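You operate a simulated robot arm through the tools that you are given. There is no shell and no other tool. Be economical: measure what you need, move in short steps, check, and stop when the job is done.

The job below is to be done with a simulated two-armed robot. You get a single attempt, and the scene is never put back.

Task
Take the wrapped box off the wheel and wrap the next one.
Fine: wrapped box onto the low shelf, where the next one stands; free the film brake before you stand the bar in the yellow socket; start with the green button; the knob stays at 3. Set down upright: brown box.

It is judged by the outcome, as a careful person would: the job done as asked, and still so three seconds after it is handed in. It fails if anything else is knocked over, pushed out of place, dropped, spilled or broken.

Robot
Two 7-joint arms with two-finger parallel grippers on one trunk, on a base that drives. Base frame: it is fixed to the floor where the robot stands at the start and does not move with it; the origin is under the middle of the robot, x ahead of it, y to its left, z up. Lengths are in mm, angles in rad, forces in N, time in s.
The left shoulder is at the start at [50, 187, 1135], the right one opposite. Places, roughly: film brake lever [800, -300, 900]; jog button [500, -200, 900]; low shelf of the green bench [800, 500, 300]; middle of the round packing wheel [700, 200, 900]; teal roll (8x8x18 cm) [900, -100, 1000]; turns knob [500, -400, 900]; wrap button [500, -100, 900]; wrap pedal [400, 200, 100]; wrapper switch [500, 500, 900]; yellow socket on the round packing wheel [600, 200, 900]. Payload 3.43 kg a hand.
Tool frame (each hand has its own): the origin (TCP) lies between the finger pads and is the grasp point; the fingertips stand 30 mm ahead of it; z points along the fingers, y is the line along which they close. Largest opening 94 mm; finger width 28, thickness 10; the body of the gripper, 50 by 96 mm, starts 55 mm behind the TCP.
Orientation is that of the tool frame in the base frame, as [roll, pitch, yaw] about the fixed x, y, z axes, in that order (R = Rz(yaw) Ry(pitch) Rx(roll)). With the fingers straight down and closing along the base's y, the tool's x points along the base's -x, its y along +y and its z along -z.

Tools
- The arms move only by the tool play_rows. It takes "left_steps", "right_steps" or both (then of equal length, played together; a hand with none holds still); each is a list of rows, each an object of numbers (a shift or turn left out is 0, a gripper value left out holds the last): "claw": the opening, from 0 (shut) to 1 (fully open); "dx", "dy", "dz": the shift along the tool's x, y, z in units of 150 mm (1.0 is 150 mm); "ax", "ay", "az": the turn, a rotation vector about the tool's x, y, z in units of 45 degrees (1.0 is 45 degrees). In form: [{"claw": .., "dx": .., "dy": .., "dz": .., "ax": .., "ay": .., "az": ..}, ...]. A call has 1 to 12 rows; each row is the pose to reach, as a shift and turn from the pose commanded when the call began, along the tool's axes at that moment. A call with a number of a shift or a turn outside -1 to 1 is refused whole. Each row takes 0.2 s and may step no farther than 50 mm and 0.15 rad from the row before; otherwise, or with a gripper value out of range, the whole call is refused. Where a pose cannot be reached the arm comes as near as it can. A force on the tool above 50 N (or 10 N above the force at the start of the call, whichever is more), or a blocked arm, ends the call early, and 0.2 s more pass. The fingers move at their own pace (about 153 mm/s each) and stop on an object; they squeeze with about 32 N. The grip force told is the motor's: it shows also when the fingers shut on nothing. Time passes only in rows, and 0.2 s behind the last, so rows that repeat a pose let the fingers close. It gives the time, the measured TCP pose, the force on the tool (base axes), the opening and the grip force at its end, in the units of the frame above (readings bear some noise), with the torque about the TCP (base axes, N m) and any sound that the robot's microphone picked up.
- Cameras (640 x 400 px; columns grow to the right, rows downward): "scene" is now at [151.9, -5.9, 1314.2]; the picture's right is [-0.06, -1.00, 0.00], its down [-0.42, 0.03, -0.91] and it looks along [0.91, -0.06, -0.42] (base axes); focal length 239 px, centre (320, 200). "left" rides on the left gripper at [76, -14, -103] in its tool frame; the picture's right is [0.18, 0.98, 0.00], its down [-0.75, 0.14, -0.64] and it looks along [-0.63, 0.12, 0.77] (tool axes); focal length 243 px, centre (320, 200). "right" rides on the right gripper at [76, 14, -102] in its tool frame; the picture's right is [-0.18, 0.98, 0.00], its down [-0.75, -0.14, -0.64] and it looks along [-0.63, -0.12, 0.77] (tool axes); focal length 243 px, centre (320, 200). There is no depth. A picture from a camera that has moved, and an enlarged one, comes with that camera's place and axes in the base frame and with its lens.
- camera(camera): a new picture of that camera. It takes no simulated time.
- lift_body(by): slides the trunk up (or, below 0, down) by that many mm; the arms and the scene camera ride with it, the base frame stays. It gives what a move gives, with no picture.
- base_move(legs): drives the robot by 1 to 6 legs, each [ahead, left, turn to the left] in mm, mm and rad, along the robot's own axes; the way and the turn of a leg run together, so that a leg with both is an arc; at most 1500 mm and 3.142 rad a leg. The arms and the cameras ride along, it lands a little off, and it stops where it bumps. It gives what a move gives.
- aim_head(pan, tilt): turns the head with the scene camera to pan (to the left, within 1.396 rad either way) and tilt (down, from -0.506 to 1.204), counted from straight ahead of the robot. It gives what a move gives.
- enlarge(camera, box): a new picture of the part [left, top, right, bottom] of that camera's present view, enlarged. It takes no simulated time.
- sign_off(): hands the job in; it is judged then, once.

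Go step by step. Nothing tells you exact positions but the pictures and the camera data: compare them with the known pose of the tool, close in by small moves and look again before you grip or let go. The budget is 120 turns and 92 pictures, counting those below and the enlarged ones. Unless the task says otherwise, let go and move clear before handing in, and close with one line.

The tools are called as name(argument=value, ...) on one line, values as JSON. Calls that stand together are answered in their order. play_rows: Moves the arms, as the interface text tells. Its arguments: {"type":"object","properties":{"left_steps":{"type":"array","items":{"type":"object","properties":{"claw":{"type":"number"},"dx":{"type":"number"},"dy":{"type":"number"},"dz":{"type":"number"},"ax":{"type":"number"},"ay":{"type":"number"},"az":{"type":"number"}}}},"right_steps":{"type":"array","items":{"type":"object","properties":{"claw":{"type":"number"},"dx":{"type":"number"},"dy":{"type":"number"},"dz":{"type":"number"},"ax":{"type":"number"},"ay":{"type":"number"},"az":{"type":"number"}}}}},"required":[]} The other tools are called the same way: lift_body (by) slides the trunk up or down; base_move (legs) drives the base; aim_head (pan, tilt) turns the head that bears the scene camera; camera (camera) takes a picture; enlarge (camera, box) takes an enlarged picture of a part of a camera's view; sign_off () hands the job in.

At the start:

```text
clock: 0.0
left_position: [388.3, 111.2, 1169.2]
left_ee_rot: [-3.141, 0.001, 3.141]
left_force: [-0.2, 0.8, 0.4]
left_moment: [0.04, 0.02, -0.03]
left_finger_gap: 94.1
left_grasp_force: 0.0
right_position: [362.8, -174.3, 1218.1]
right_ee_rot: [3.141, 0.0, 3.139]
right_force: [0.1, -0.1, -0.5]
right_moment: [0.01, -0.02, 0.01]
right_finger_gap: 94.0
right_grasp_force: 0.1
trunk travel left (down, up): [-350.0, 82.0]
robot x, y, heading: [0.8, -1.6, 0.003]
head pan, tilt: [-0.063, 0.429]
```

scene: 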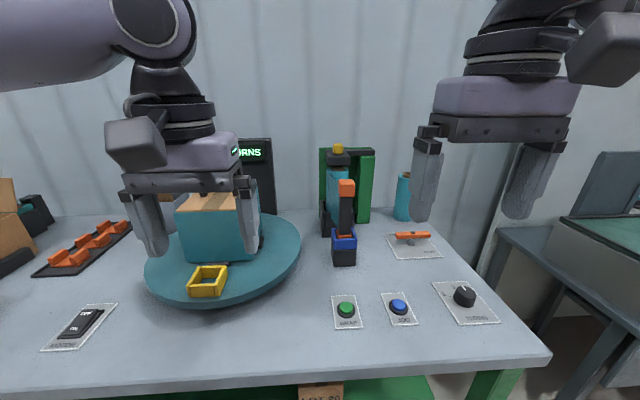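
right: 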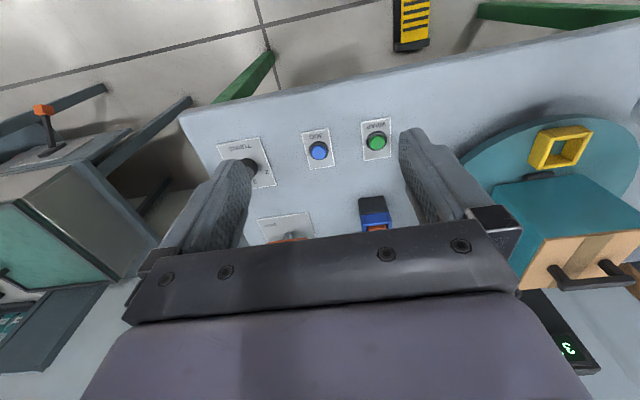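
left: 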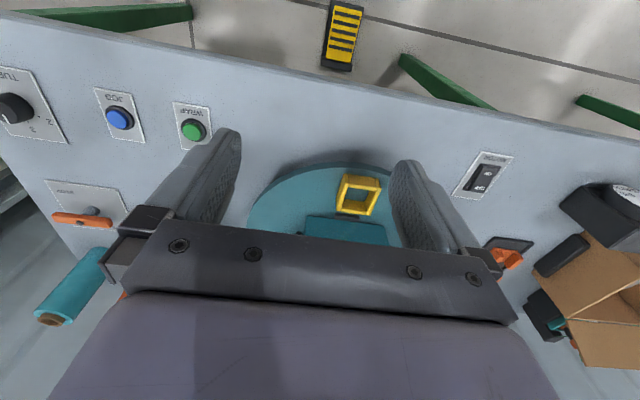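

The wrapped box sits on the wheel with a handle on top, and the orange-topped bar stands in a blue socket beside the film mast. I'll look closer at these before I move.

enlarge(camera="scene", box=[120, 130, 320, 310])

enlarge(camera="scene", box=[300, 130, 520, 340])

aim_head(pan=0.6, tilt=0.8)

camera(camera="scene")

```text
2.22 times, centred on (220, 220) of scene
camera zoom: at [151.9, -5.9, 1314.2], right [-0.06, -1.0, 0.0], down [-0.42, 0.03, -0.91], along [0.91, -0.06, -0.42], focal length 531 px, centre (542, 156)
```

zoom: 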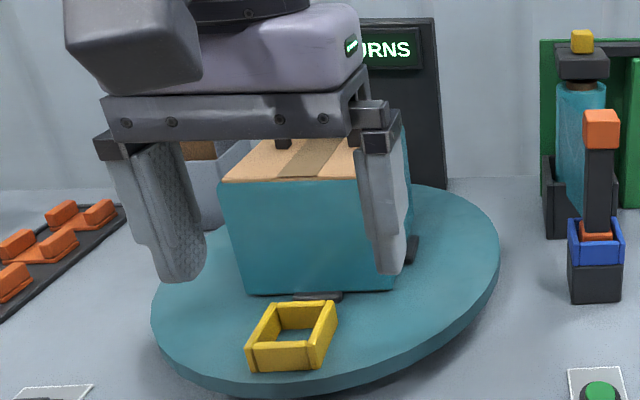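

```text
1.90 times, centred on (410, 235) of scene
camera zoom: at [151.9, -5.9, 1314.2], right [-0.06, -1.0, 0.0], down [-0.42, 0.03, -0.91], along [0.91, -0.06, -0.42], focal length 455 px, centre (149, 133)
```

zoom: 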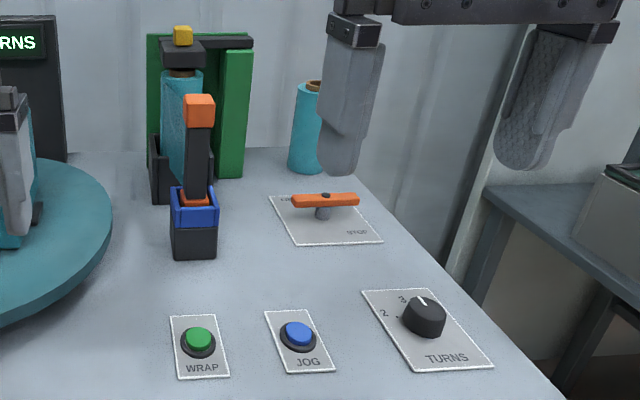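

```text
clock: 1.0
left_position: [387.9, 111.0, 1169.4]
left_ee_rot: [-3.141, -0.001, -3.141]
left_force: [0.1, 0.1, 0.4]
left_moment: [0.01, 0.01, 0.02]
left_finger_gap: 94.1
left_grasp_force: 0.0
right_position: [364.3, -174.9, 1218.6]
right_ee_rot: [3.142, 0.001, 3.14]
right_force: [0.1, -0.6, 0.9]
right_moment: [0.01, 0.01, 0.02]
right_finger_gap: 93.9
right_grasp_force: 0.0
trunk travel left (down, up): [-350.0, 82.0]
robot x, y, heading: [-1.0, -1.4, 0.001]
head pan, tilt: [0.6, 0.799]
```

```text
86 pictures are left
camera scene: at [126.5, 45.4, 1281.9], right [0.56, -0.83, 0.0], down [-0.59, -0.4, -0.7], along [0.58, 0.39, -0.72], focal length 239 px, centre (320, 200)
```

scene: 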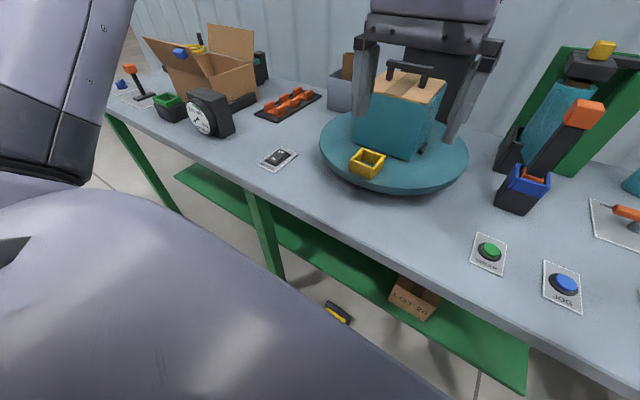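

The knob is at 3 and the bar stands in the blue dock. The next box is on the shelf under the bench, so I'll back off to see the whole shelf.

base_move(legs=[[-600, 0, 0]])

aim_head(pan=0.0, tilt=0.5)

lift_body(by=-350)

camera(camera="scene")

```text
clock: 4.4
left_position: [-208.1, 112.4, 1168.9]
left_ee_rot: [-3.141, 0.0, -3.134]
left_force: [-0.1, 0.5, -0.2]
left_moment: [0.02, 0.0, -0.01]
left_finger_gap: 94.3
left_grasp_force: 0.1
right_position: [-229.7, -173.8, 1218.5]
right_ee_rot: [3.139, 0.0, -3.139]
right_force: [-0.1, -0.8, -0.5]
right_moment: [0.02, -0.01, 0.0]
right_finger_gap: 93.8
right_grasp_force: 0.1
trunk travel left (down, up): [-350.0, 82.0]
robot x, y, heading: [-593.3, -0.5, 0.006]
head pan, tilt: [0.6, 0.799]
```

```text
clock: 5.4
left_position: [-206.4, 111.8, 1171.3]
left_ee_rot: [3.14, 0.0, -3.135]
left_force: [-0.7, -0.3, -0.1]
left_moment: [0.02, 0.01, 0.01]
left_finger_gap: 93.9
left_grasp_force: 0.0
right_position: [-228.8, -173.0, 1217.0]
right_ee_rot: [3.139, 0.0, -3.138]
right_force: [0.2, -0.7, 0.6]
right_moment: [0.01, -0.02, -0.01]
right_finger_gap: 94.2
right_grasp_force: 0.1
trunk travel left (down, up): [-350.0, 82.0]
robot x, y, heading: [-595.1, -0.5, 0.006]
head pan, tilt: [0.0, 0.499]
```

```text
clock: 8.8
left_position: [-207.7, 112.5, 820.2]
left_ee_rot: [3.141, 0.0, -3.135]
left_force: [0.2, -0.2, 0.5]
left_moment: [-0.02, 0.05, 0.0]
left_finger_gap: 94.1
left_grasp_force: 0.1
right_position: [-229.0, -172.6, 868.3]
right_ee_rot: [3.141, 0.002, -3.138]
right_force: [-0.3, -0.9, 0.6]
right_moment: [0.01, 0.01, 0.02]
right_finger_gap: 93.7
right_grasp_force: 0.1
trunk travel left (down, up): [0.0, 432.0]
robot x, y, heading: [-593.5, -2.0, 0.011]
head pan, tilt: [0.0, 0.499]
```

```text
85 pictures are left
camera scene: at [-443.3, -0.9, 957.9], right [0.01, -1.0, 0.0], down [-0.48, 0.0, -0.88], along [0.88, 0.0, -0.48], focal length 239 px, centre (320, 200)
```

scene: 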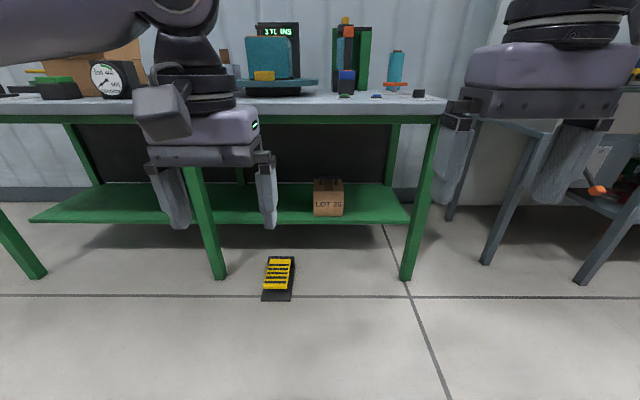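

enlarge(camera="scene", box=[220, 0, 440, 140])

enlarge(camera="scene", box=[260, 150, 420, 250])

```text
2.86 times, centred on (330, 70) of scene
camera zoom: at [-443.3, -0.9, 957.9], right [0.01, -1.0, 0.0], down [-0.48, 0.0, -0.88], along [0.88, 0.0, -0.48], focal length 682 px, centre (291, 571)
```

zoom: 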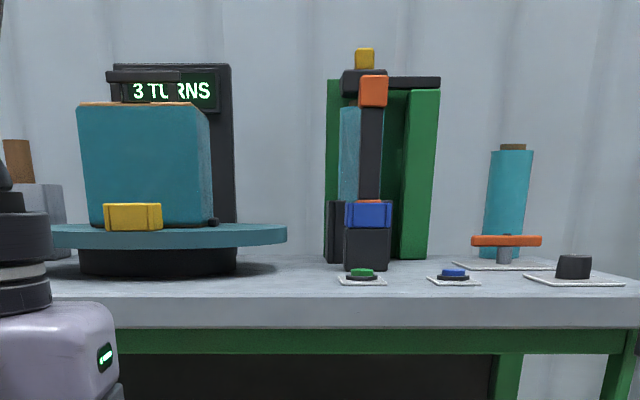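

```text
4.00 times, centred on (340, 200) of scene
camera zoom: at [-443.3, -0.9, 957.9], right [0.01, -1.0, 0.0], down [-0.48, 0.0, -0.88], along [0.88, 0.0, -0.48], focal length 955 px, centre (240, 200)
```

zoom: 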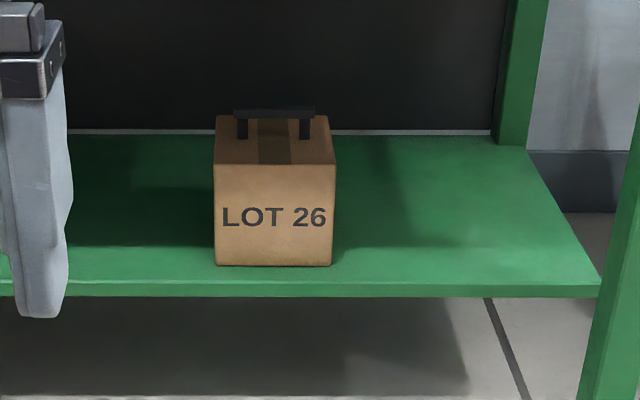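

The machine is on and shows 3 turns. The next box (LOT 26), with a handle, stands on the shelf near [680, -33]. I plan to lift the boxes by their handles from the front, fingers horizontal and closing vertically. First I'll raise the trunk and turn the left tool in free space.

lift_body(by=350)

play_rows(left_steps=[{"ax": -0.1, "ay": -0.1, "az": 0.1, "claw": 0.45}, {"ax": -0.2, "ay": -0.2, "az": 0.2}, {"ax": -0.3, "ay": -0.3, "az": 0.3}, {"ax": -0.4, "ay": -0.4, "az": 0.4}, {"ax": -0.5, "ay": -0.5, "az": 0.5}, {"ax": -0.6, "ay": -0.6, "az": 0.6}, {"ax": -0.7, "ay": -0.7, "az": 0.7}, {"ax": -0.77, "ay": -0.77, "az": 0.77}])

play_rows(left_steps=[{"ax": -0.1, "ay": -0.1, "az": 0.1}, {"ax": -0.2, "ay": -0.2, "az": 0.2}, {"ax": -0.3, "ay": -0.3, "az": 0.3}, {"ax": -0.4, "ay": -0.4, "az": 0.4}, {"ax": -0.5, "ay": -0.5, "az": 0.5}, {"ax": -0.6, "ay": -0.6, "az": 0.6}, {"ax": -0.7, "ay": -0.7, "az": 0.7}, {"ax": -0.77, "ay": -0.77, "az": 0.77}])

camera(camera="scene")

camera(camera="left")

```text
clock: 12.2
left_position: [-206.4, 111.4, 1170.1]
left_ee_rot: [3.141, 0.0, -3.136]
left_force: [0.6, -0.8, 0.7]
left_moment: [-0.02, -0.01, -0.02]
left_finger_gap: 94.0
left_grasp_force: 0.0
right_position: [-228.4, -173.6, 1217.4]
right_ee_rot: [3.138, 0.0, -3.138]
right_force: [0.3, 1.1, 0.5]
right_moment: [0.01, 0.0, -0.01]
right_finger_gap: 93.8
right_grasp_force: 0.0
trunk travel left (down, up): [-350.0, 82.0]
robot x, y, heading: [-593.0, -4.0, -0.002]
head pan, tilt: [0.0, 0.499]
```

```text
clock: 14.1
left_position: [-207.2, 111.6, 1169.1]
left_ee_rot: [2.353, 0.341, 2.359]
left_force: [0.7, -0.2, -0.3]
left_moment: [0.02, -0.03, 0.03]
left_finger_gap: 42.2
left_grasp_force: 0.0
right_position: [-229.3, -173.4, 1218.0]
right_ee_rot: [3.139, 0.0, -3.139]
right_force: [-0.1, -0.4, 0.3]
right_moment: [-0.01, 0.0, 0.01]
right_finger_gap: 94.0
right_grasp_force: 0.0
trunk travel left (down, up): [-350.0, 82.0]
robot x, y, heading: [-595.7, -0.6, 0.008]
head pan, tilt: [0.0, 0.499]
```

```text
clock: 15.8
left_position: [-196.8, 102.9, 1172.5]
left_ee_rot: [1.569, -0.002, 1.573]
left_force: [-0.3, -0.7, 0.9]
left_moment: [0.02, 0.0, 0.03]
left_finger_gap: 42.3
left_grasp_force: 0.0
left hand out of reach, approached as far as the arm can: row 7, 8
right_position: [-229.3, -172.8, 1217.7]
right_ee_rot: [3.139, -0.001, -3.139]
right_force: [-1.3, -0.2, -0.8]
right_moment: [-0.01, -0.02, 0.01]
right_finger_gap: 93.6
right_grasp_force: 0.1
trunk travel left (down, up): [-350.0, 82.0]
robot x, y, heading: [-594.2, -3.2, 0.002]
head pan, tilt: [0.0, 0.499]
```

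```text
82 pictures are left
camera scene: at [-443.2, -0.8, 1307.8], right [0.01, -1.0, 0.0], down [-0.48, 0.0, -0.88], along [0.88, 0.0, -0.48], focal length 239 px, centre (320, 200)
```

scene: 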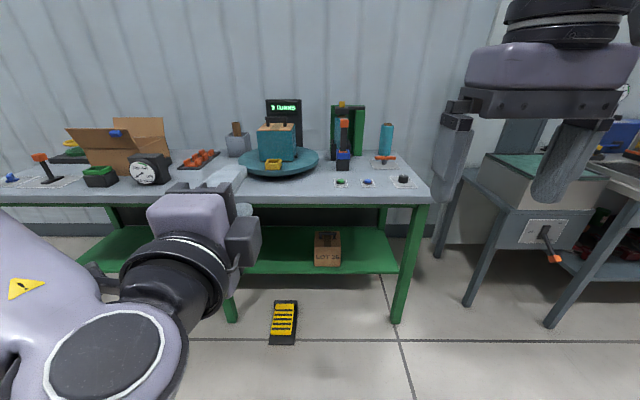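

```text
81 pictures are left
camera left: at [-299.1, 178.1, 1156.6], right [0.0, 0.18, 0.98], down [-0.64, -0.76, 0.14], along [0.77, -0.63, 0.12], focal length 243 px, centre (320, 200)
```

left: 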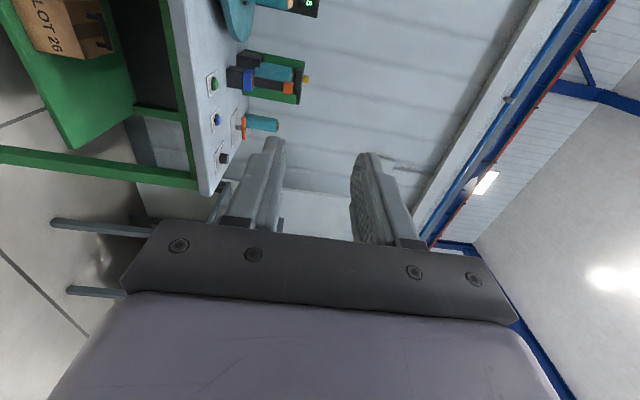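

The tool points forward with the fingers closing vertically. Now I'll measure the wheel box and the handles in the scene view.

enlarge(camera="scene", box=[220, 90, 330, 190])

enlarge(camera="scene", box=[290, 220, 370, 280])

```text
4.00 times, centred on (275, 140) of scene
camera zoom: at [-443.2, -0.8, 1307.8], right [0.01, -1.0, 0.0], down [-0.48, 0.0, -0.88], along [0.88, 0.0, -0.48], focal length 955 px, centre (500, 440)
```

zoom: 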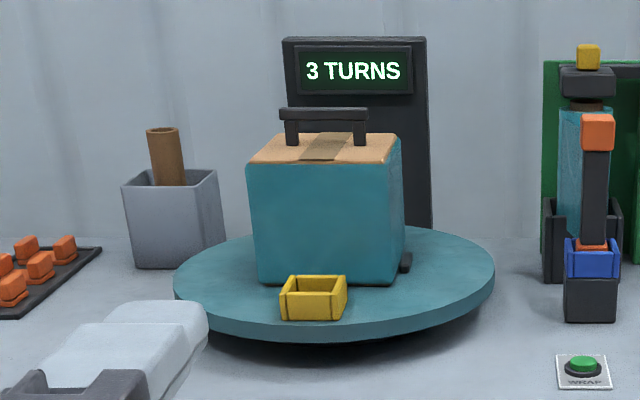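

```text
6.67 times, centred on (330, 250) of scene
camera zoom: at [-443.2, -0.8, 1307.8], right [0.01, -1.0, 0.0], down [-0.48, 0.0, -0.88], along [0.88, 0.0, -0.48], focal length 1592 px, centre (253, -133)
```

zoom: 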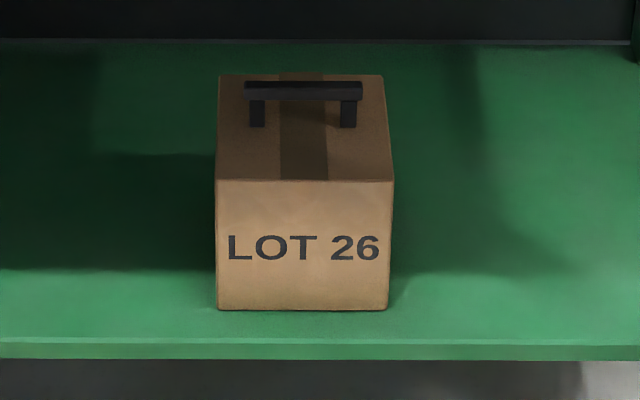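

The box is about 150×150×145 mm. Its handle bar is about 15 mm thick at z≈1108, x≈722, y≈210, with 31 mm of gap beneath it. I'll extend the left hand and drive up to just short of it.

play_rows(left_steps=[{"dz": 0.25, "dx": 0.15, "dy": -0.1, "claw": 0.4}, {"dz": 0.5, "dx": 0.3, "dy": -0.2}, {"dz": 0.75, "dx": 0.5, "dy": -0.3}, {"dz": 1.0, "dx": 0.7, "dy": -0.4}, {"dz": 1.0, "dx": 0.7, "dy": -0.4}])

base_move(legs=[[560, 0, 0]])

aim_head(pan=0.2, tilt=0.4)

camera(camera="scene")

camera(camera="left")

```text
refused: row 3 steps farther than a row can; nothing moved
```

```text
clock: 19.1
left_position: [360.4, 108.4, 1172.4]
left_ee_rot: [1.57, 0.0, 1.581]
left_force: [-0.1, -0.5, -0.2]
left_moment: [0.01, -0.02, 0.01]
left_finger_gap: 42.3
left_grasp_force: 0.1
right_position: [328.3, -169.8, 1217.4]
right_ee_rot: [3.138, -0.001, -3.134]
right_force: [-0.9, -0.3, -0.1]
right_moment: [0.03, 0.0, 0.04]
right_finger_gap: 94.1
right_grasp_force: 0.1
trunk travel left (down, up): [-350.0, 82.0]
robot x, y, heading: [-35.2, 3.0, 0.008]
head pan, tilt: [0.0, 0.499]
```

```text
clock: 19.8
left_position: [360.4, 107.9, 1172.0]
left_ee_rot: [1.571, 0.0, 1.579]
left_force: [0.2, 0.6, -0.5]
left_moment: [0.03, 0.01, 0.01]
left_finger_gap: 42.7
left_grasp_force: 0.0
right_position: [328.8, -169.6, 1217.4]
right_ee_rot: [3.14, 0.0, -3.135]
right_force: [-0.4, 0.7, -0.2]
right_moment: [0.01, 0.03, 0.03]
right_finger_gap: 93.8
right_grasp_force: 0.1
trunk travel left (down, up): [-350.0, 82.0]
robot x, y, heading: [-32.8, -1.3, 0.009]
head pan, tilt: [0.201, 0.4]
```

```text
78 pictures are left
camera scene: at [113.8, 21.7, 1316.9], right [0.21, -0.98, 0.0], down [-0.38, -0.08, -0.92], along [0.9, 0.19, -0.39], focal length 239 px, centre (320, 200)
```

scene: 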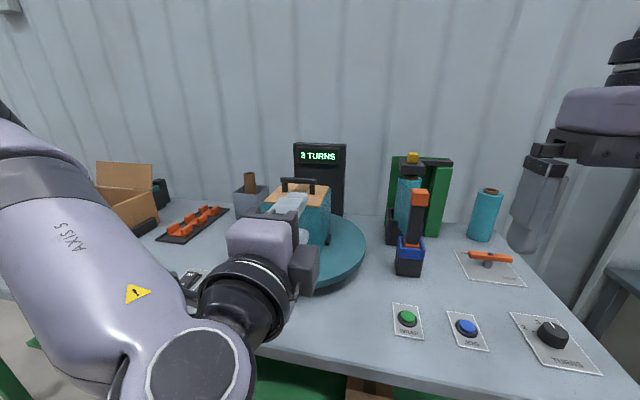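

```text
77 pictures are left
camera left: at [257.7, 182.5, 1156.6], right [0.0, 0.18, 0.98], down [-0.64, -0.76, 0.14], along [0.77, -0.62, 0.12], focal length 243 px, centre (320, 200)
```

left: 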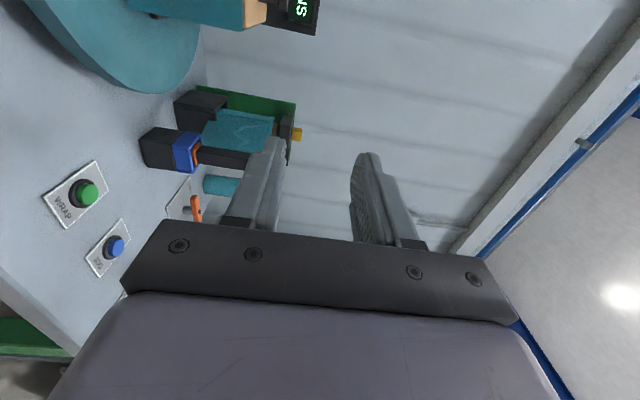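

Row 3 stepped too far, so the call was refused. I'll move in smaller steps: forward, left to y≈211 and down to z≈1108.

play_rows(left_steps=[{"dz": 0.2, "dx": 0.15, "dy": -0.08, "claw": 0.4}, {"dz": 0.4, "dx": 0.3, "dy": -0.16}, {"dz": 0.6, "dx": 0.45, "dy": -0.26}, {"dz": 0.8, "dx": 0.57, "dy": -0.35}, {"dz": 1.0, "dx": 0.68, "dy": -0.43}, {"dz": 1.0, "dx": 0.68, "dy": -0.43}])

enlarge(camera="scene", box=[220, 140, 380, 240])

camera(camera="left")

```text
clock: 21.2
left_position: [509.5, 211.6, 1106.6]
left_ee_rot: [1.571, -0.002, 1.579]
left_force: [0.3, -1.2, 0.3]
left_moment: [-0.02, 0.01, -0.01]
left_finger_gap: 37.5
left_grasp_force: 0.0
right_position: [328.8, -170.3, 1218.6]
right_ee_rot: [3.14, -0.001, -3.134]
right_force: [-0.3, -1.0, 0.2]
right_moment: [-0.03, -0.01, -0.02]
right_finger_gap: 94.0
right_grasp_force: 0.0
trunk travel left (down, up): [-350.0, 82.0]
robot x, y, heading: [-38.7, 2.2, 0.007]
head pan, tilt: [0.201, 0.4]
```

```text
4.00 times, centred on (300, 190) of scene
camera zoom: at [113.6, 21.6, 1317.0], right [0.21, -0.98, 0.0], down [-0.38, -0.08, -0.92], along [0.9, 0.19, -0.39], focal length 955 px, centre (400, 240)
```

zoom: 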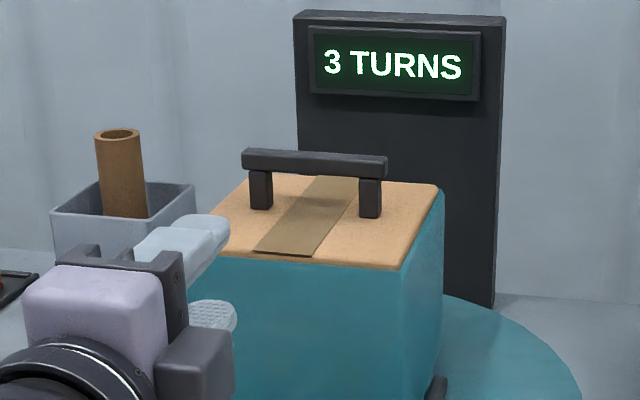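

```text
75 pictures are left
camera left: at [407.0, 286.9, 1091.8], right [0.0, 0.18, 0.98], down [-0.64, -0.76, 0.14], along [0.77, -0.62, 0.12], focal length 243 px, centre (320, 200)
```

left: 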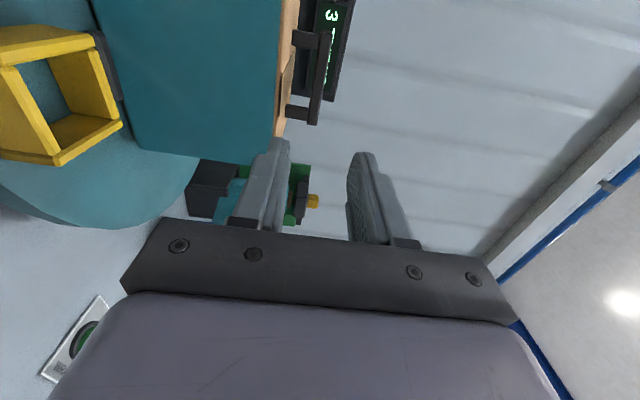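

The finger tips are about 170 mm short of the bar. I'll check the bar's height with the hand camera.

enlarge(camera="left", box=[240, 0, 400, 160])

```text
2.50 times, centred on (320, 80) of left
camera zoom: at [407.0, 286.9, 1091.8], right [0.0, 0.18, 0.98], down [-0.64, -0.76, 0.14], along [0.77, -0.62, 0.12], focal length 606 px, centre (320, 500)
```

zoom: 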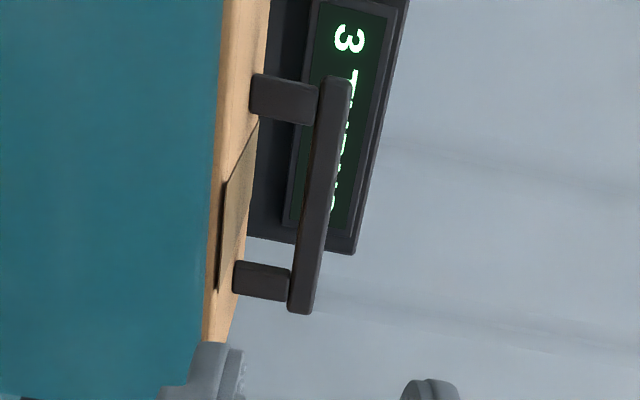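

The bar is centred near [727, 212, 1106], and the hand is already at that height. I'll drive 40 mm forward to the start position, then close in with the arm.

base_move(legs=[[40, 0, 0]])

play_rows(left_steps=[{"dz": 0.2}, {"dz": 0.4}, {"dz": 0.6}, {"dz": 0.75}, {"dz": 0.75}])

camera(camera="left")

enlarge(camera="scene", box=[220, 140, 380, 240])

```text
clock: 22.1
left_position: [549.2, 211.8, 1106.6]
left_ee_rot: [1.571, 0.0, 1.58]
left_force: [0.7, 0.4, -0.7]
left_moment: [0.01, -0.01, 0.0]
left_finger_gap: 37.3
left_grasp_force: 0.1
right_position: [369.6, -169.2, 1218.1]
right_ee_rot: [3.14, 0.0, -3.134]
right_force: [0.8, 0.1, -0.5]
right_moment: [-0.02, 0.02, 0.01]
right_finger_gap: 94.2
right_grasp_force: 0.0
trunk travel left (down, up): [-350.0, 82.0]
robot x, y, heading: [4.5, 4.6, 0.003]
head pan, tilt: [0.201, 0.4]
```

```text
clock: 23.3
left_position: [662.0, 211.3, 1106.8]
left_ee_rot: [1.571, -0.001, 1.577]
left_force: [0.3, 0.3, -0.9]
left_moment: [0.0, 0.04, 0.02]
left_finger_gap: 37.6
left_grasp_force: 0.0
right_position: [367.4, -168.5, 1218.6]
right_ee_rot: [3.139, 0.001, -3.134]
right_force: [-0.4, 0.0, -0.7]
right_moment: [-0.02, 0.01, 0.01]
right_finger_gap: 94.0
right_grasp_force: 0.1
trunk travel left (down, up): [-350.0, 82.0]
robot x, y, heading: [3.9, -0.3, 0.007]
head pan, tilt: [0.201, 0.4]
```

```text
73 pictures are left
camera left: at [559.4, 287.3, 1090.9], right [0.0, 0.18, 0.98], down [-0.64, -0.76, 0.14], along [0.77, -0.63, 0.12], focal length 243 px, centre (320, 200)
```

left: 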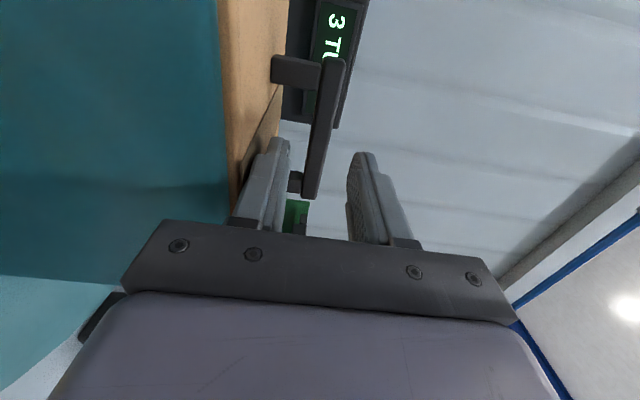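

```text
4.00 times, centred on (300, 190) of scene
camera zoom: at [153.3, 22.1, 1317.0], right [0.21, -0.98, 0.0], down [-0.38, -0.08, -0.92], along [0.9, 0.19, -0.39], focal length 955 px, centre (400, 240)
```

zoom: 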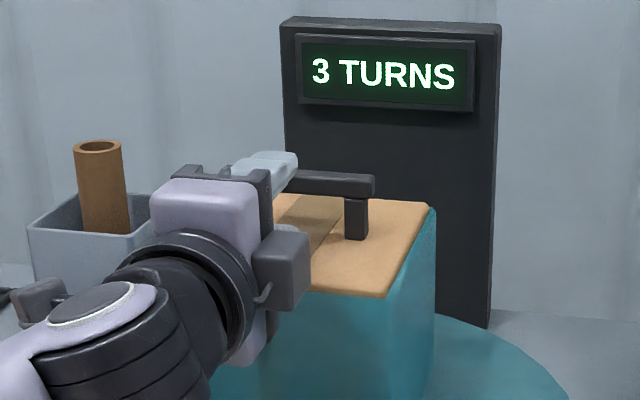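

The bar sits between the fingers in height. I'll move forward 40 mm and look again.

play_rows(left_steps=[{"dz": 0.1}, {"dz": 0.2}, {"dz": 0.27}, {"dz": 0.27}])

enlarge(camera="left", box=[200, 20, 440, 300])

enlarge(camera="scene", box=[240, 150, 360, 240])

```text
clock: 24.3
left_position: [701.8, 212.9, 1106.9]
left_ee_rot: [1.571, 0.0, 1.578]
left_force: [-2.5, 0.3, -0.1]
left_moment: [-0.05, 0.14, -0.01]
left_finger_gap: 37.6
left_grasp_force: 0.0
right_position: [366.9, -168.6, 1217.5]
right_ee_rot: [3.14, 0.0, -3.135]
right_force: [-0.2, -0.1, -0.7]
right_moment: [0.0, -0.01, -0.02]
right_finger_gap: 93.8
right_grasp_force: 0.0
trunk travel left (down, up): [-350.0, 82.0]
robot x, y, heading: [2.7, -2.5, 0.006]
head pan, tilt: [0.201, 0.4]
```

```text
1.43 times, centred on (320, 160) of left
camera zoom: at [599.3, 287.5, 1091.5], right [0.0, 0.18, 0.98], down [-0.64, -0.76, 0.14], along [0.77, -0.63, 0.12], focal length 347 px, centre (320, 257)
```

zoom: 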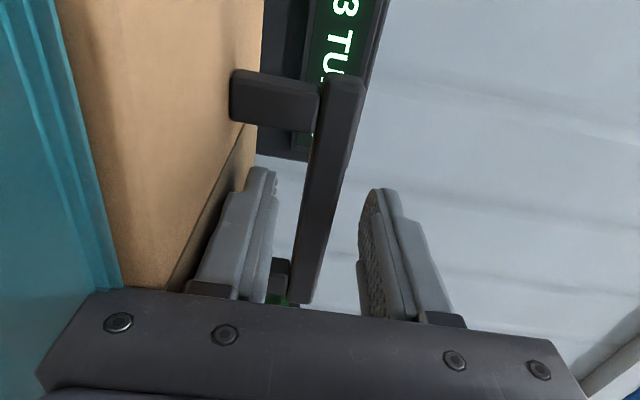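

```text
4.44 times, centred on (300, 195) of scene
camera zoom: at [153.0, 21.9, 1317.0], right [0.21, -0.98, 0.0], down [-0.38, -0.08, -0.92], along [0.9, 0.19, -0.39], focal length 1062 px, centre (409, 222)
```

zoom: 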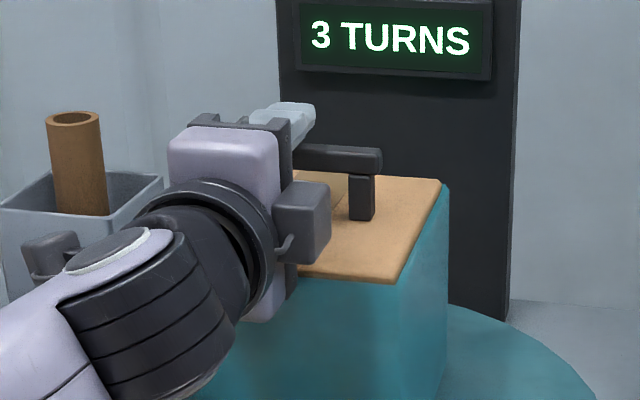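

A slight force shows the gripper body just touching the front of the box. I'll back off 3 mm, pitch 4.5° down for clearance, go a little deeper, then look.

play_rows(left_steps=[{"dz": -0.02}, {"dz": -0.02, "dy": 0.012, "ax": 0.1}, {"dz": 0.02, "dy": 0.012, "ax": 0.1}, {"dz": 0.02, "dy": 0.012, "ax": 0.1}])

enlarge(camera="left", box=[200, 20, 440, 300])

```text
clock: 25.3
left_position: [705.4, 213.1, 1109.3]
left_ee_rot: [1.65, 0.0, 1.576]
left_force: [-0.7, -1.1, -0.3]
left_moment: [0.0, 0.04, -0.01]
left_finger_gap: 37.5
left_grasp_force: 0.0
right_position: [368.9, -168.8, 1219.1]
right_ee_rot: [3.14, 0.0, -3.135]
right_force: [0.7, 0.4, -0.3]
right_moment: [-0.02, -0.01, -0.01]
right_finger_gap: 94.0
right_grasp_force: 0.0
trunk travel left (down, up): [-350.0, 82.0]
robot x, y, heading: [2.6, 4.8, 0.006]
head pan, tilt: [0.201, 0.4]
```

```text
1.43 times, centred on (320, 160) of left
camera zoom: at [601.8, 287.7, 1101.6], right [0.08, 0.18, 0.98], down [-0.62, -0.76, 0.19], along [0.78, -0.62, 0.06], focal length 347 px, centre (320, 257)
```

zoom: 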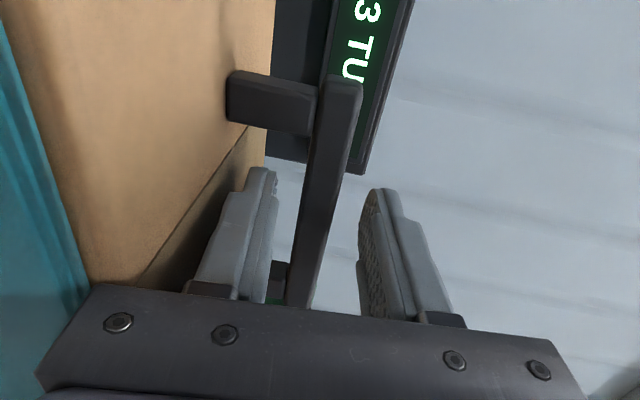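

The bar is between the pads with the tips past it. I'll close the gripper.

play_rows(left_steps=[{"claw": 0}, {"claw": 0}, {"claw": 0}, {"claw": 0}])

enlarge(camera="left", box=[200, 20, 440, 300])

```text
clock: 26.3
left_position: [705.5, 213.3, 1107.4]
left_ee_rot: [1.651, 0.001, 1.579]
left_force: [1.6, -0.1, 0.2]
left_moment: [-0.03, -0.05, -0.02]
left_finger_gap: 14.6
left_grasp_force: 32.6
right_position: [369.6, -169.6, 1218.7]
right_ee_rot: [3.14, 0.0, -3.133]
right_force: [0.7, 0.3, -0.1]
right_moment: [0.02, -0.04, 0.0]
right_finger_gap: 94.1
right_grasp_force: 0.1
trunk travel left (down, up): [-350.0, 82.0]
robot x, y, heading: [2.0, 2.6, 0.01]
head pan, tilt: [0.201, 0.4]
```

```text
1.43 times, centred on (320, 160) of left
camera zoom: at [602.4, 287.9, 1100.4], right [0.08, 0.18, 0.98], down [-0.62, -0.76, 0.19], along [0.78, -0.62, 0.06], focal length 347 px, centre (320, 257)
```

zoom: 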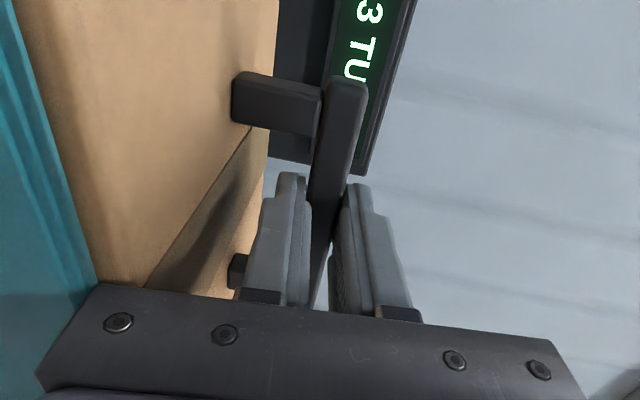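

I have the bar with a 14.6 mm gap. I'll lift 30 mm straight up.

play_rows(left_steps=[{"dy": 0.05, "dz": -0.004}, {"dy": 0.1, "dz": -0.008}, {"dy": 0.15, "dz": -0.012}, {"dy": 0.2, "dz": -0.016}, {"dy": 0.3, "dz": -0.024}, {"dy": 0.3, "dz": -0.024}])

enlarge(camera="scene", box=[220, 110, 400, 300])

```text
clock: 27.7
left_position: [705.3, 213.9, 1153.5]
left_ee_rot: [1.652, 0.001, 1.579]
left_force: [0.6, -0.2, -7.3]
left_moment: [0.01, 0.12, -0.02]
left_finger_gap: 14.4
left_grasp_force: 31.9
right_position: [368.9, -169.3, 1218.3]
right_ee_rot: [3.139, 0.001, -3.134]
right_force: [-1.0, 0.5, 0.5]
right_moment: [0.04, 0.03, 0.0]
right_finger_gap: 94.2
right_grasp_force: 0.1
trunk travel left (down, up): [-350.0, 82.0]
robot x, y, heading: [1.1, 4.5, 0.012]
head pan, tilt: [0.201, 0.4]
```

```text
2.11 times, centred on (310, 205) of scene
camera zoom: at [154.3, 22.3, 1316.8], right [0.21, -0.98, 0.0], down [-0.38, -0.08, -0.92], along [0.9, 0.19, -0.39], focal length 503 px, centre (341, 190)
```

zoom: 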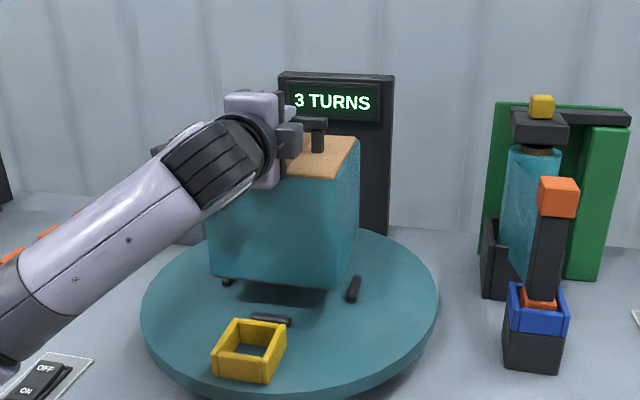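

The box weighs about 0.75 kg and hangs level. Black stops on the wheel mark where the next box must go. I'll lift a bit more, back off 560 mm and lower the trunk.

play_rows(left_steps=[{"dy": 0.15, "dz": -0.012}, {"dy": 0.3, "dz": -0.024}, {"dy": 0.4, "dz": -0.032}, {"dy": 0.4, "dz": -0.032}])

enlarge(camera="scene", box=[220, 110, 400, 300])

base_move(legs=[[-560, 0, 0]])

lift_body(by=-350)

camera(camera="scene")

```text
clock: 28.7
left_position: [705.8, 213.3, 1213.8]
left_ee_rot: [1.652, 0.001, 1.581]
left_force: [-0.5, -0.6, -6.4]
left_moment: [0.0, 0.1, 0.04]
left_finger_gap: 14.4
left_grasp_force: 32.3
right_position: [369.2, -168.6, 1217.7]
right_ee_rot: [3.14, -0.001, -3.134]
right_force: [0.1, 0.5, -0.9]
right_moment: [0.0, -0.01, -0.02]
right_finger_gap: 94.0
right_grasp_force: 0.1
trunk travel left (down, up): [-350.0, 82.0]
robot x, y, heading: [5.7, 4.1, 0.006]
head pan, tilt: [0.201, 0.4]
```

```text
2.11 times, centred on (310, 205) of scene
camera zoom: at [154.3, 22.3, 1316.8], right [0.21, -0.98, 0.0], down [-0.38, -0.08, -0.92], along [0.9, 0.19, -0.39], focal length 503 px, centre (341, 190)
```

zoom: 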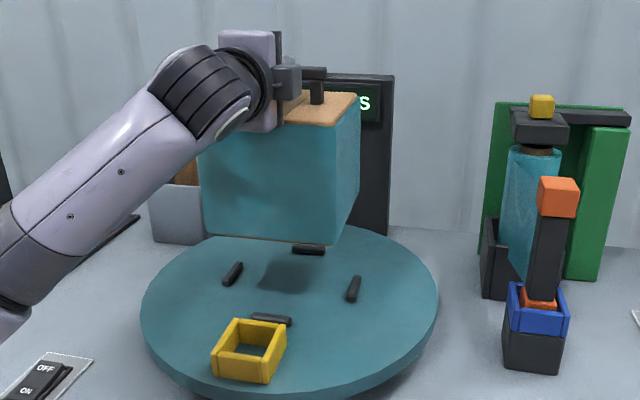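

```text
clock: 31.9
left_position: [145.0, 206.4, 1214.2]
left_ee_rot: [1.649, 0.0, 1.572]
left_force: [-0.5, -0.9, -6.3]
left_moment: [0.01, 0.15, -0.03]
left_finger_gap: 14.5
left_grasp_force: 32.3
right_position: [-192.7, -174.2, 1218.2]
right_ee_rot: [3.139, 0.001, 3.141]
right_force: [0.0, 0.4, -0.9]
right_moment: [0.0, -0.03, -0.01]
right_finger_gap: 94.2
right_grasp_force: 0.1
trunk travel left (down, up): [-350.0, 82.0]
robot x, y, heading: [-555.6, 0.0, 0.003]
head pan, tilt: [0.201, 0.4]
```

```text
clock: 35.3
left_position: [145.0, 206.6, 862.8]
left_ee_rot: [1.651, 0.0, 1.571]
left_force: [-0.7, 0.0, -6.9]
left_moment: [0.02, 0.15, 0.02]
left_finger_gap: 14.5
left_grasp_force: 31.5
right_position: [-192.8, -174.4, 868.0]
right_ee_rot: [3.139, 0.0, -3.141]
right_force: [-0.8, 0.0, 0.3]
right_moment: [0.0, 0.03, 0.03]
right_finger_gap: 93.9
right_grasp_force: 0.0
trunk travel left (down, up): [0.0, 432.0]
robot x, y, heading: [-554.8, -1.3, 0.004]
head pan, tilt: [0.201, 0.4]
```

```text
65 pictures are left
camera scene: at [-407.4, 18.5, 966.9], right [0.2, -0.98, 0.0], down [-0.38, -0.08, -0.92], along [0.9, 0.19, -0.39], focal length 239 px, centre (320, 200)
```

scene: 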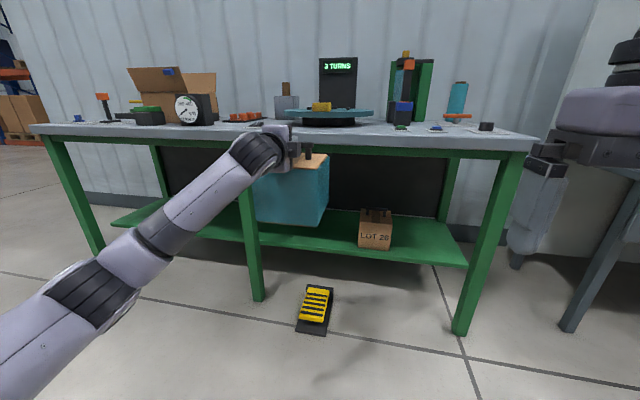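

The wrapped box is clear of the bench. I'll lower the hand to shelf height, out in front of the bench.

play_rows(left_steps=[{"dy": -0.25, "dz": 0.02}, {"dy": -0.5, "dz": 0.04}, {"dy": -0.75, "dz": 0.06}, {"dy": -1.0, "dz": 0.08}, {"dy": -1.0, "dz": 0.08}])

play_rows(left_steps=[{"dy": -0.25, "dz": 0.02}, {"dy": -0.5, "dz": 0.04}, {"dy": -0.75, "dz": 0.06}, {"dy": -1.0, "dz": 0.08}, {"dy": -1.0, "dz": 0.08}])

play_rows(left_steps=[{"dy": -0.2, "dz": 0.016}, {"dy": -0.35, "dz": 0.028}, {"dy": -0.35, "dz": 0.028}])

camera(camera="scene")

```text
clock: 36.5
left_position: [144.3, 206.0, 712.2]
left_ee_rot: [1.651, -0.001, 1.572]
left_force: [-0.2, -0.4, -6.8]
left_moment: [0.04, 0.1, -0.01]
left_finger_gap: 14.7
left_grasp_force: 32.0
right_position: [-193.4, -174.3, 868.3]
right_ee_rot: [3.14, 0.001, 3.141]
right_force: [-0.4, 0.0, 0.7]
right_moment: [-0.01, -0.01, -0.04]
right_finger_gap: 94.0
right_grasp_force: 0.0
trunk travel left (down, up): [0.0, 432.0]
robot x, y, heading: [-557.7, 0.6, 0.005]
head pan, tilt: [0.201, 0.4]
```

```text
clock: 37.7
left_position: [145.0, 206.2, 561.9]
left_ee_rot: [1.651, 0.001, 1.572]
left_force: [-0.6, -0.6, -7.4]
left_moment: [0.0, 0.12, 0.02]
left_finger_gap: 14.5
left_grasp_force: 32.0
right_position: [-193.8, -172.5, 868.4]
right_ee_rot: [3.141, 0.0, 3.14]
right_force: [0.7, -1.0, 1.0]
right_moment: [-0.01, 0.01, 0.01]
right_finger_gap: 94.0
right_grasp_force: 0.1
trunk travel left (down, up): [0.0, 432.0]
robot x, y, heading: [-558.3, 0.8, 0.0]
head pan, tilt: [0.201, 0.4]
```

```text
clock: 38.5
left_position: [145.1, 207.1, 510.1]
left_ee_rot: [1.651, -0.002, 1.571]
left_force: [0.4, 0.2, -6.3]
left_moment: [0.01, 0.13, -0.01]
left_finger_gap: 14.3
left_grasp_force: 32.1
right_position: [-194.3, -173.5, 868.0]
right_ee_rot: [3.139, 0.001, -3.141]
right_force: [-0.1, -0.3, -0.5]
right_moment: [0.02, 0.01, 0.03]
right_finger_gap: 93.6
right_grasp_force: 0.0
trunk travel left (down, up): [0.0, 432.0]
robot x, y, heading: [-556.4, 1.0, 0.006]
head pan, tilt: [0.201, 0.4]
```

```text
64 pictures are left
camera scene: at [-407.3, 18.5, 966.8], right [0.2, -0.98, 0.0], down [-0.38, -0.08, -0.92], along [0.9, 0.19, -0.39], focal length 239 px, centre (320, 200)
```

scene: 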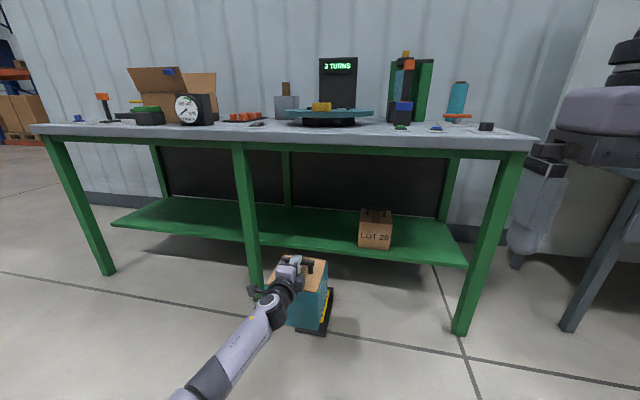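

The box bottom is about 35 mm above shelf level, at y≈207. I'll raise the idle right hand clear of the bench edge, drive in most of the way and check.

play_rows(right_steps=[{"dz": -0.25}, {"dz": -0.5}, {"dz": -0.75}, {"dz": -0.75}])

base_move(legs=[[330, 0, 0]])

camera(camera="scene")

camera(camera="left")

```text
clock: 39.5
left_position: [145.5, 206.2, 509.1]
left_ee_rot: [1.652, 0.0, 1.574]
left_force: [0.3, -0.1, -6.1]
left_moment: [0.03, 0.13, 0.02]
left_finger_gap: 14.5
left_grasp_force: 32.2
right_position: [-194.2, -173.9, 979.9]
right_ee_rot: [3.139, 0.0, -3.139]
right_force: [0.3, 0.1, -1.0]
right_moment: [0.03, 0.01, -0.01]
right_finger_gap: 94.1
right_grasp_force: 0.0
trunk travel left (down, up): [0.0, 432.0]
robot x, y, heading: [-555.0, -0.1, 0.001]
head pan, tilt: [0.201, 0.4]
```

```text
clock: 41.7
left_position: [475.1, 208.7, 509.6]
left_ee_rot: [1.651, -0.001, 1.573]
left_force: [-0.1, 0.7, -6.9]
left_moment: [0.03, 0.13, 0.02]
left_finger_gap: 14.3
left_grasp_force: 31.6
right_position: [135.6, -172.7, 979.3]
right_ee_rot: [3.138, 0.0, -3.14]
right_force: [-0.3, -0.8, -0.2]
right_moment: [0.0, -0.01, -0.03]
right_finger_gap: 94.3
right_grasp_force: 0.0
trunk travel left (down, up): [0.0, 432.0]
robot x, y, heading: [-228.6, -1.1, 0.003]
head pan, tilt: [0.201, 0.4]
```

```text
63 pictures are left
camera scene: at [-78.3, 19.7, 966.8], right [0.2, -0.98, 0.0], down [-0.38, -0.08, -0.92], along [0.9, 0.19, -0.39], focal length 239 px, centre (320, 200)
```

scene: 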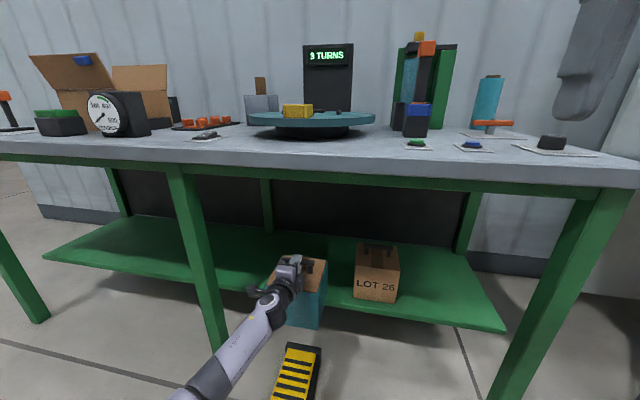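

```text
62 pictures are left
camera left: at [371.5, 283.7, 502.8], right [0.08, 0.18, 0.98], down [-0.63, -0.76, 0.19], along [0.78, -0.63, 0.06], focal length 243 px, centre (320, 200)
```

left: 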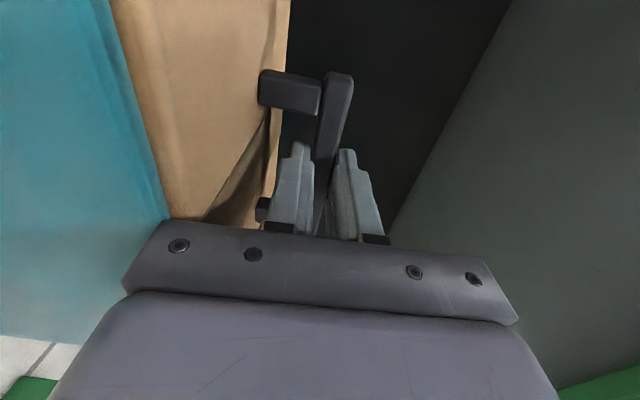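

The way under the bench is clear and the box is left of LOT 26. I'll drive the last 190 mm and then look.

base_move(legs=[[190, 0, 0]])

aim_head(pan=0.1, tilt=0.75)

camera(camera="scene")

```text
clock: 43.2
left_position: [661.8, 209.5, 509.3]
left_ee_rot: [1.649, 0.001, 1.574]
left_force: [-0.1, -0.9, -7.3]
left_moment: [0.01, 0.08, 0.0]
left_finger_gap: 14.2
left_grasp_force: 31.8
right_position: [324.2, -172.1, 980.4]
right_ee_rot: [3.14, 0.0, -3.139]
right_force: [-0.1, 1.0, 0.2]
right_moment: [-0.01, -0.02, -0.01]
right_finger_gap: 94.0
right_grasp_force: 0.1
trunk travel left (down, up): [0.0, 432.0]
robot x, y, heading: [-38.8, 1.0, 0.001]
head pan, tilt: [0.201, 0.4]
```

```text
clock: 44.1
left_position: [663.0, 209.8, 509.1]
left_ee_rot: [1.652, 0.0, 1.576]
left_force: [0.3, 0.2, -6.8]
left_moment: [-0.02, 0.11, -0.01]
left_finger_gap: 14.2
left_grasp_force: 31.9
right_position: [323.7, -171.5, 980.5]
right_ee_rot: [3.141, 0.001, -3.14]
right_force: [0.3, -0.6, 0.3]
right_moment: [0.03, 0.01, -0.02]
right_finger_gap: 94.0
right_grasp_force: 0.0
trunk travel left (down, up): [0.0, 432.0]
robot x, y, heading: [-41.2, 2.2, 0.006]
head pan, tilt: [0.099, 0.75]
```

```text
61 pictures are left
camera scene: at [102.3, 10.1, 935.8], right [0.1, -0.99, 0.0], down [-0.68, -0.07, -0.73], along [0.73, 0.08, -0.68], focal length 239 px, centre (320, 200)
```

scene: 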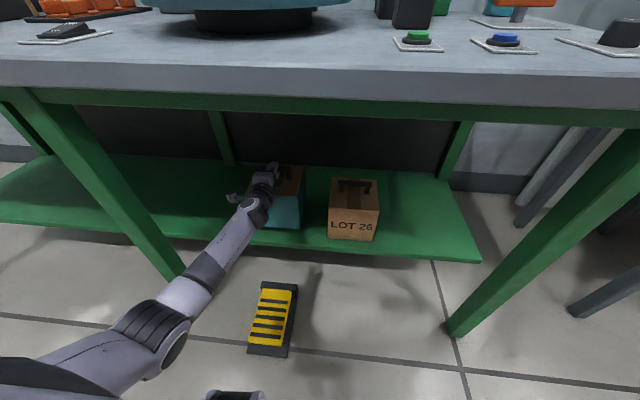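

The box hangs over the shelf at y≈210, clear of LOT 26. I'll lower it until the weight comes off.

play_rows(left_steps=[{"dy": -0.06, "dz": 0.005}, {"dy": -0.12, "dz": 0.01}, {"dy": -0.18, "dz": 0.014}, {"dy": -0.2, "dz": 0.016}, {"dy": -0.2, "dz": 0.016}])

enlarge(camera="scene", box=[220, 140, 400, 270])

```text
clock: 45.3
left_position: [664.3, 209.4, 479.4]
left_ee_rot: [1.654, 0.002, 1.574]
left_force: [-0.7, -0.6, -6.6]
left_moment: [0.0, 0.13, 0.01]
left_finger_gap: 14.2
left_grasp_force: 32.0
right_position: [325.2, -172.5, 980.7]
right_ee_rot: [3.139, 0.001, -3.14]
right_force: [0.9, -0.5, -0.2]
right_moment: [-0.02, 0.01, 0.02]
right_finger_gap: 94.1
right_grasp_force: 0.0
trunk travel left (down, up): [0.0, 432.0]
robot x, y, heading: [-39.6, 2.1, -0.002]
head pan, tilt: [0.099, 0.75]
```

```text
3.08 times, centred on (310, 205) of scene
camera zoom: at [102.2, 10.1, 935.9], right [0.1, -0.99, 0.0], down [-0.68, -0.07, -0.73], along [0.73, 0.07, -0.68], focal length 735 px, centre (351, 185)
```

zoom: 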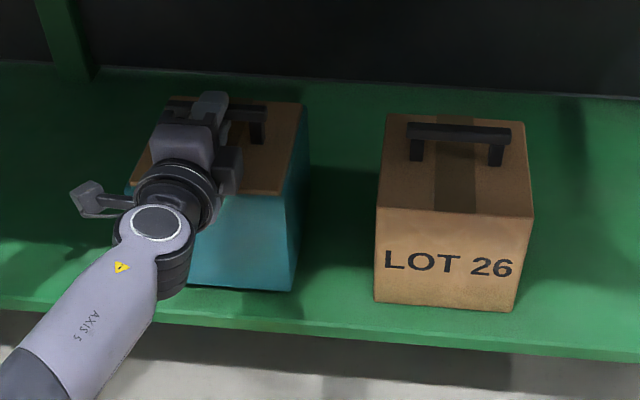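

play_rows(left_steps=[{"dy": -0.015, "dz": 0.001}, {"dy": -0.03, "dz": 0.002}, {"dy": -0.03, "dz": 0.002}])

```text
clock: 46.1
left_position: [662.4, 208.4, 474.0]
left_ee_rot: [1.651, 0.0, 1.575]
left_force: [-0.5, -0.2, -5.8]
left_moment: [-0.09, 0.06, -0.04]
left_finger_gap: 14.3
left_grasp_force: 31.9
right_position: [325.5, -171.7, 980.3]
right_ee_rot: [3.139, -0.001, -3.14]
right_force: [-0.4, 0.5, 0.7]
right_moment: [0.03, 0.0, -0.02]
right_finger_gap: 93.8
right_grasp_force: 0.1
trunk travel left (down, up): [0.0, 432.0]
robot x, y, heading: [-40.1, 2.0, 0.003]
head pan, tilt: [0.099, 0.75]
```

play_rows(left_steps=[{"dy": -0.01, "dz": 0.001}, {"dy": -0.02, "dz": 0.002}, {"dy": -0.02, "dz": 0.002}])

```text
clock: 46.9
left_position: [664.5, 209.1, 473.9]
left_ee_rot: [1.648, -0.001, 1.578]
left_force: [-1.8, 0.1, -0.3]
left_moment: [0.0, -0.24, 0.07]
left_finger_gap: 14.2
left_grasp_force: 31.9
right_position: [323.5, -171.8, 981.2]
right_ee_rot: [3.141, 0.0, -3.14]
right_force: [0.1, 0.1, 0.2]
right_moment: [0.0, -0.03, -0.01]
right_finger_gap: 93.9
right_grasp_force: 0.0
trunk travel left (down, up): [0.0, 432.0]
robot x, y, heading: [-43.0, 0.8, 0.006]
head pan, tilt: [0.099, 0.75]
```

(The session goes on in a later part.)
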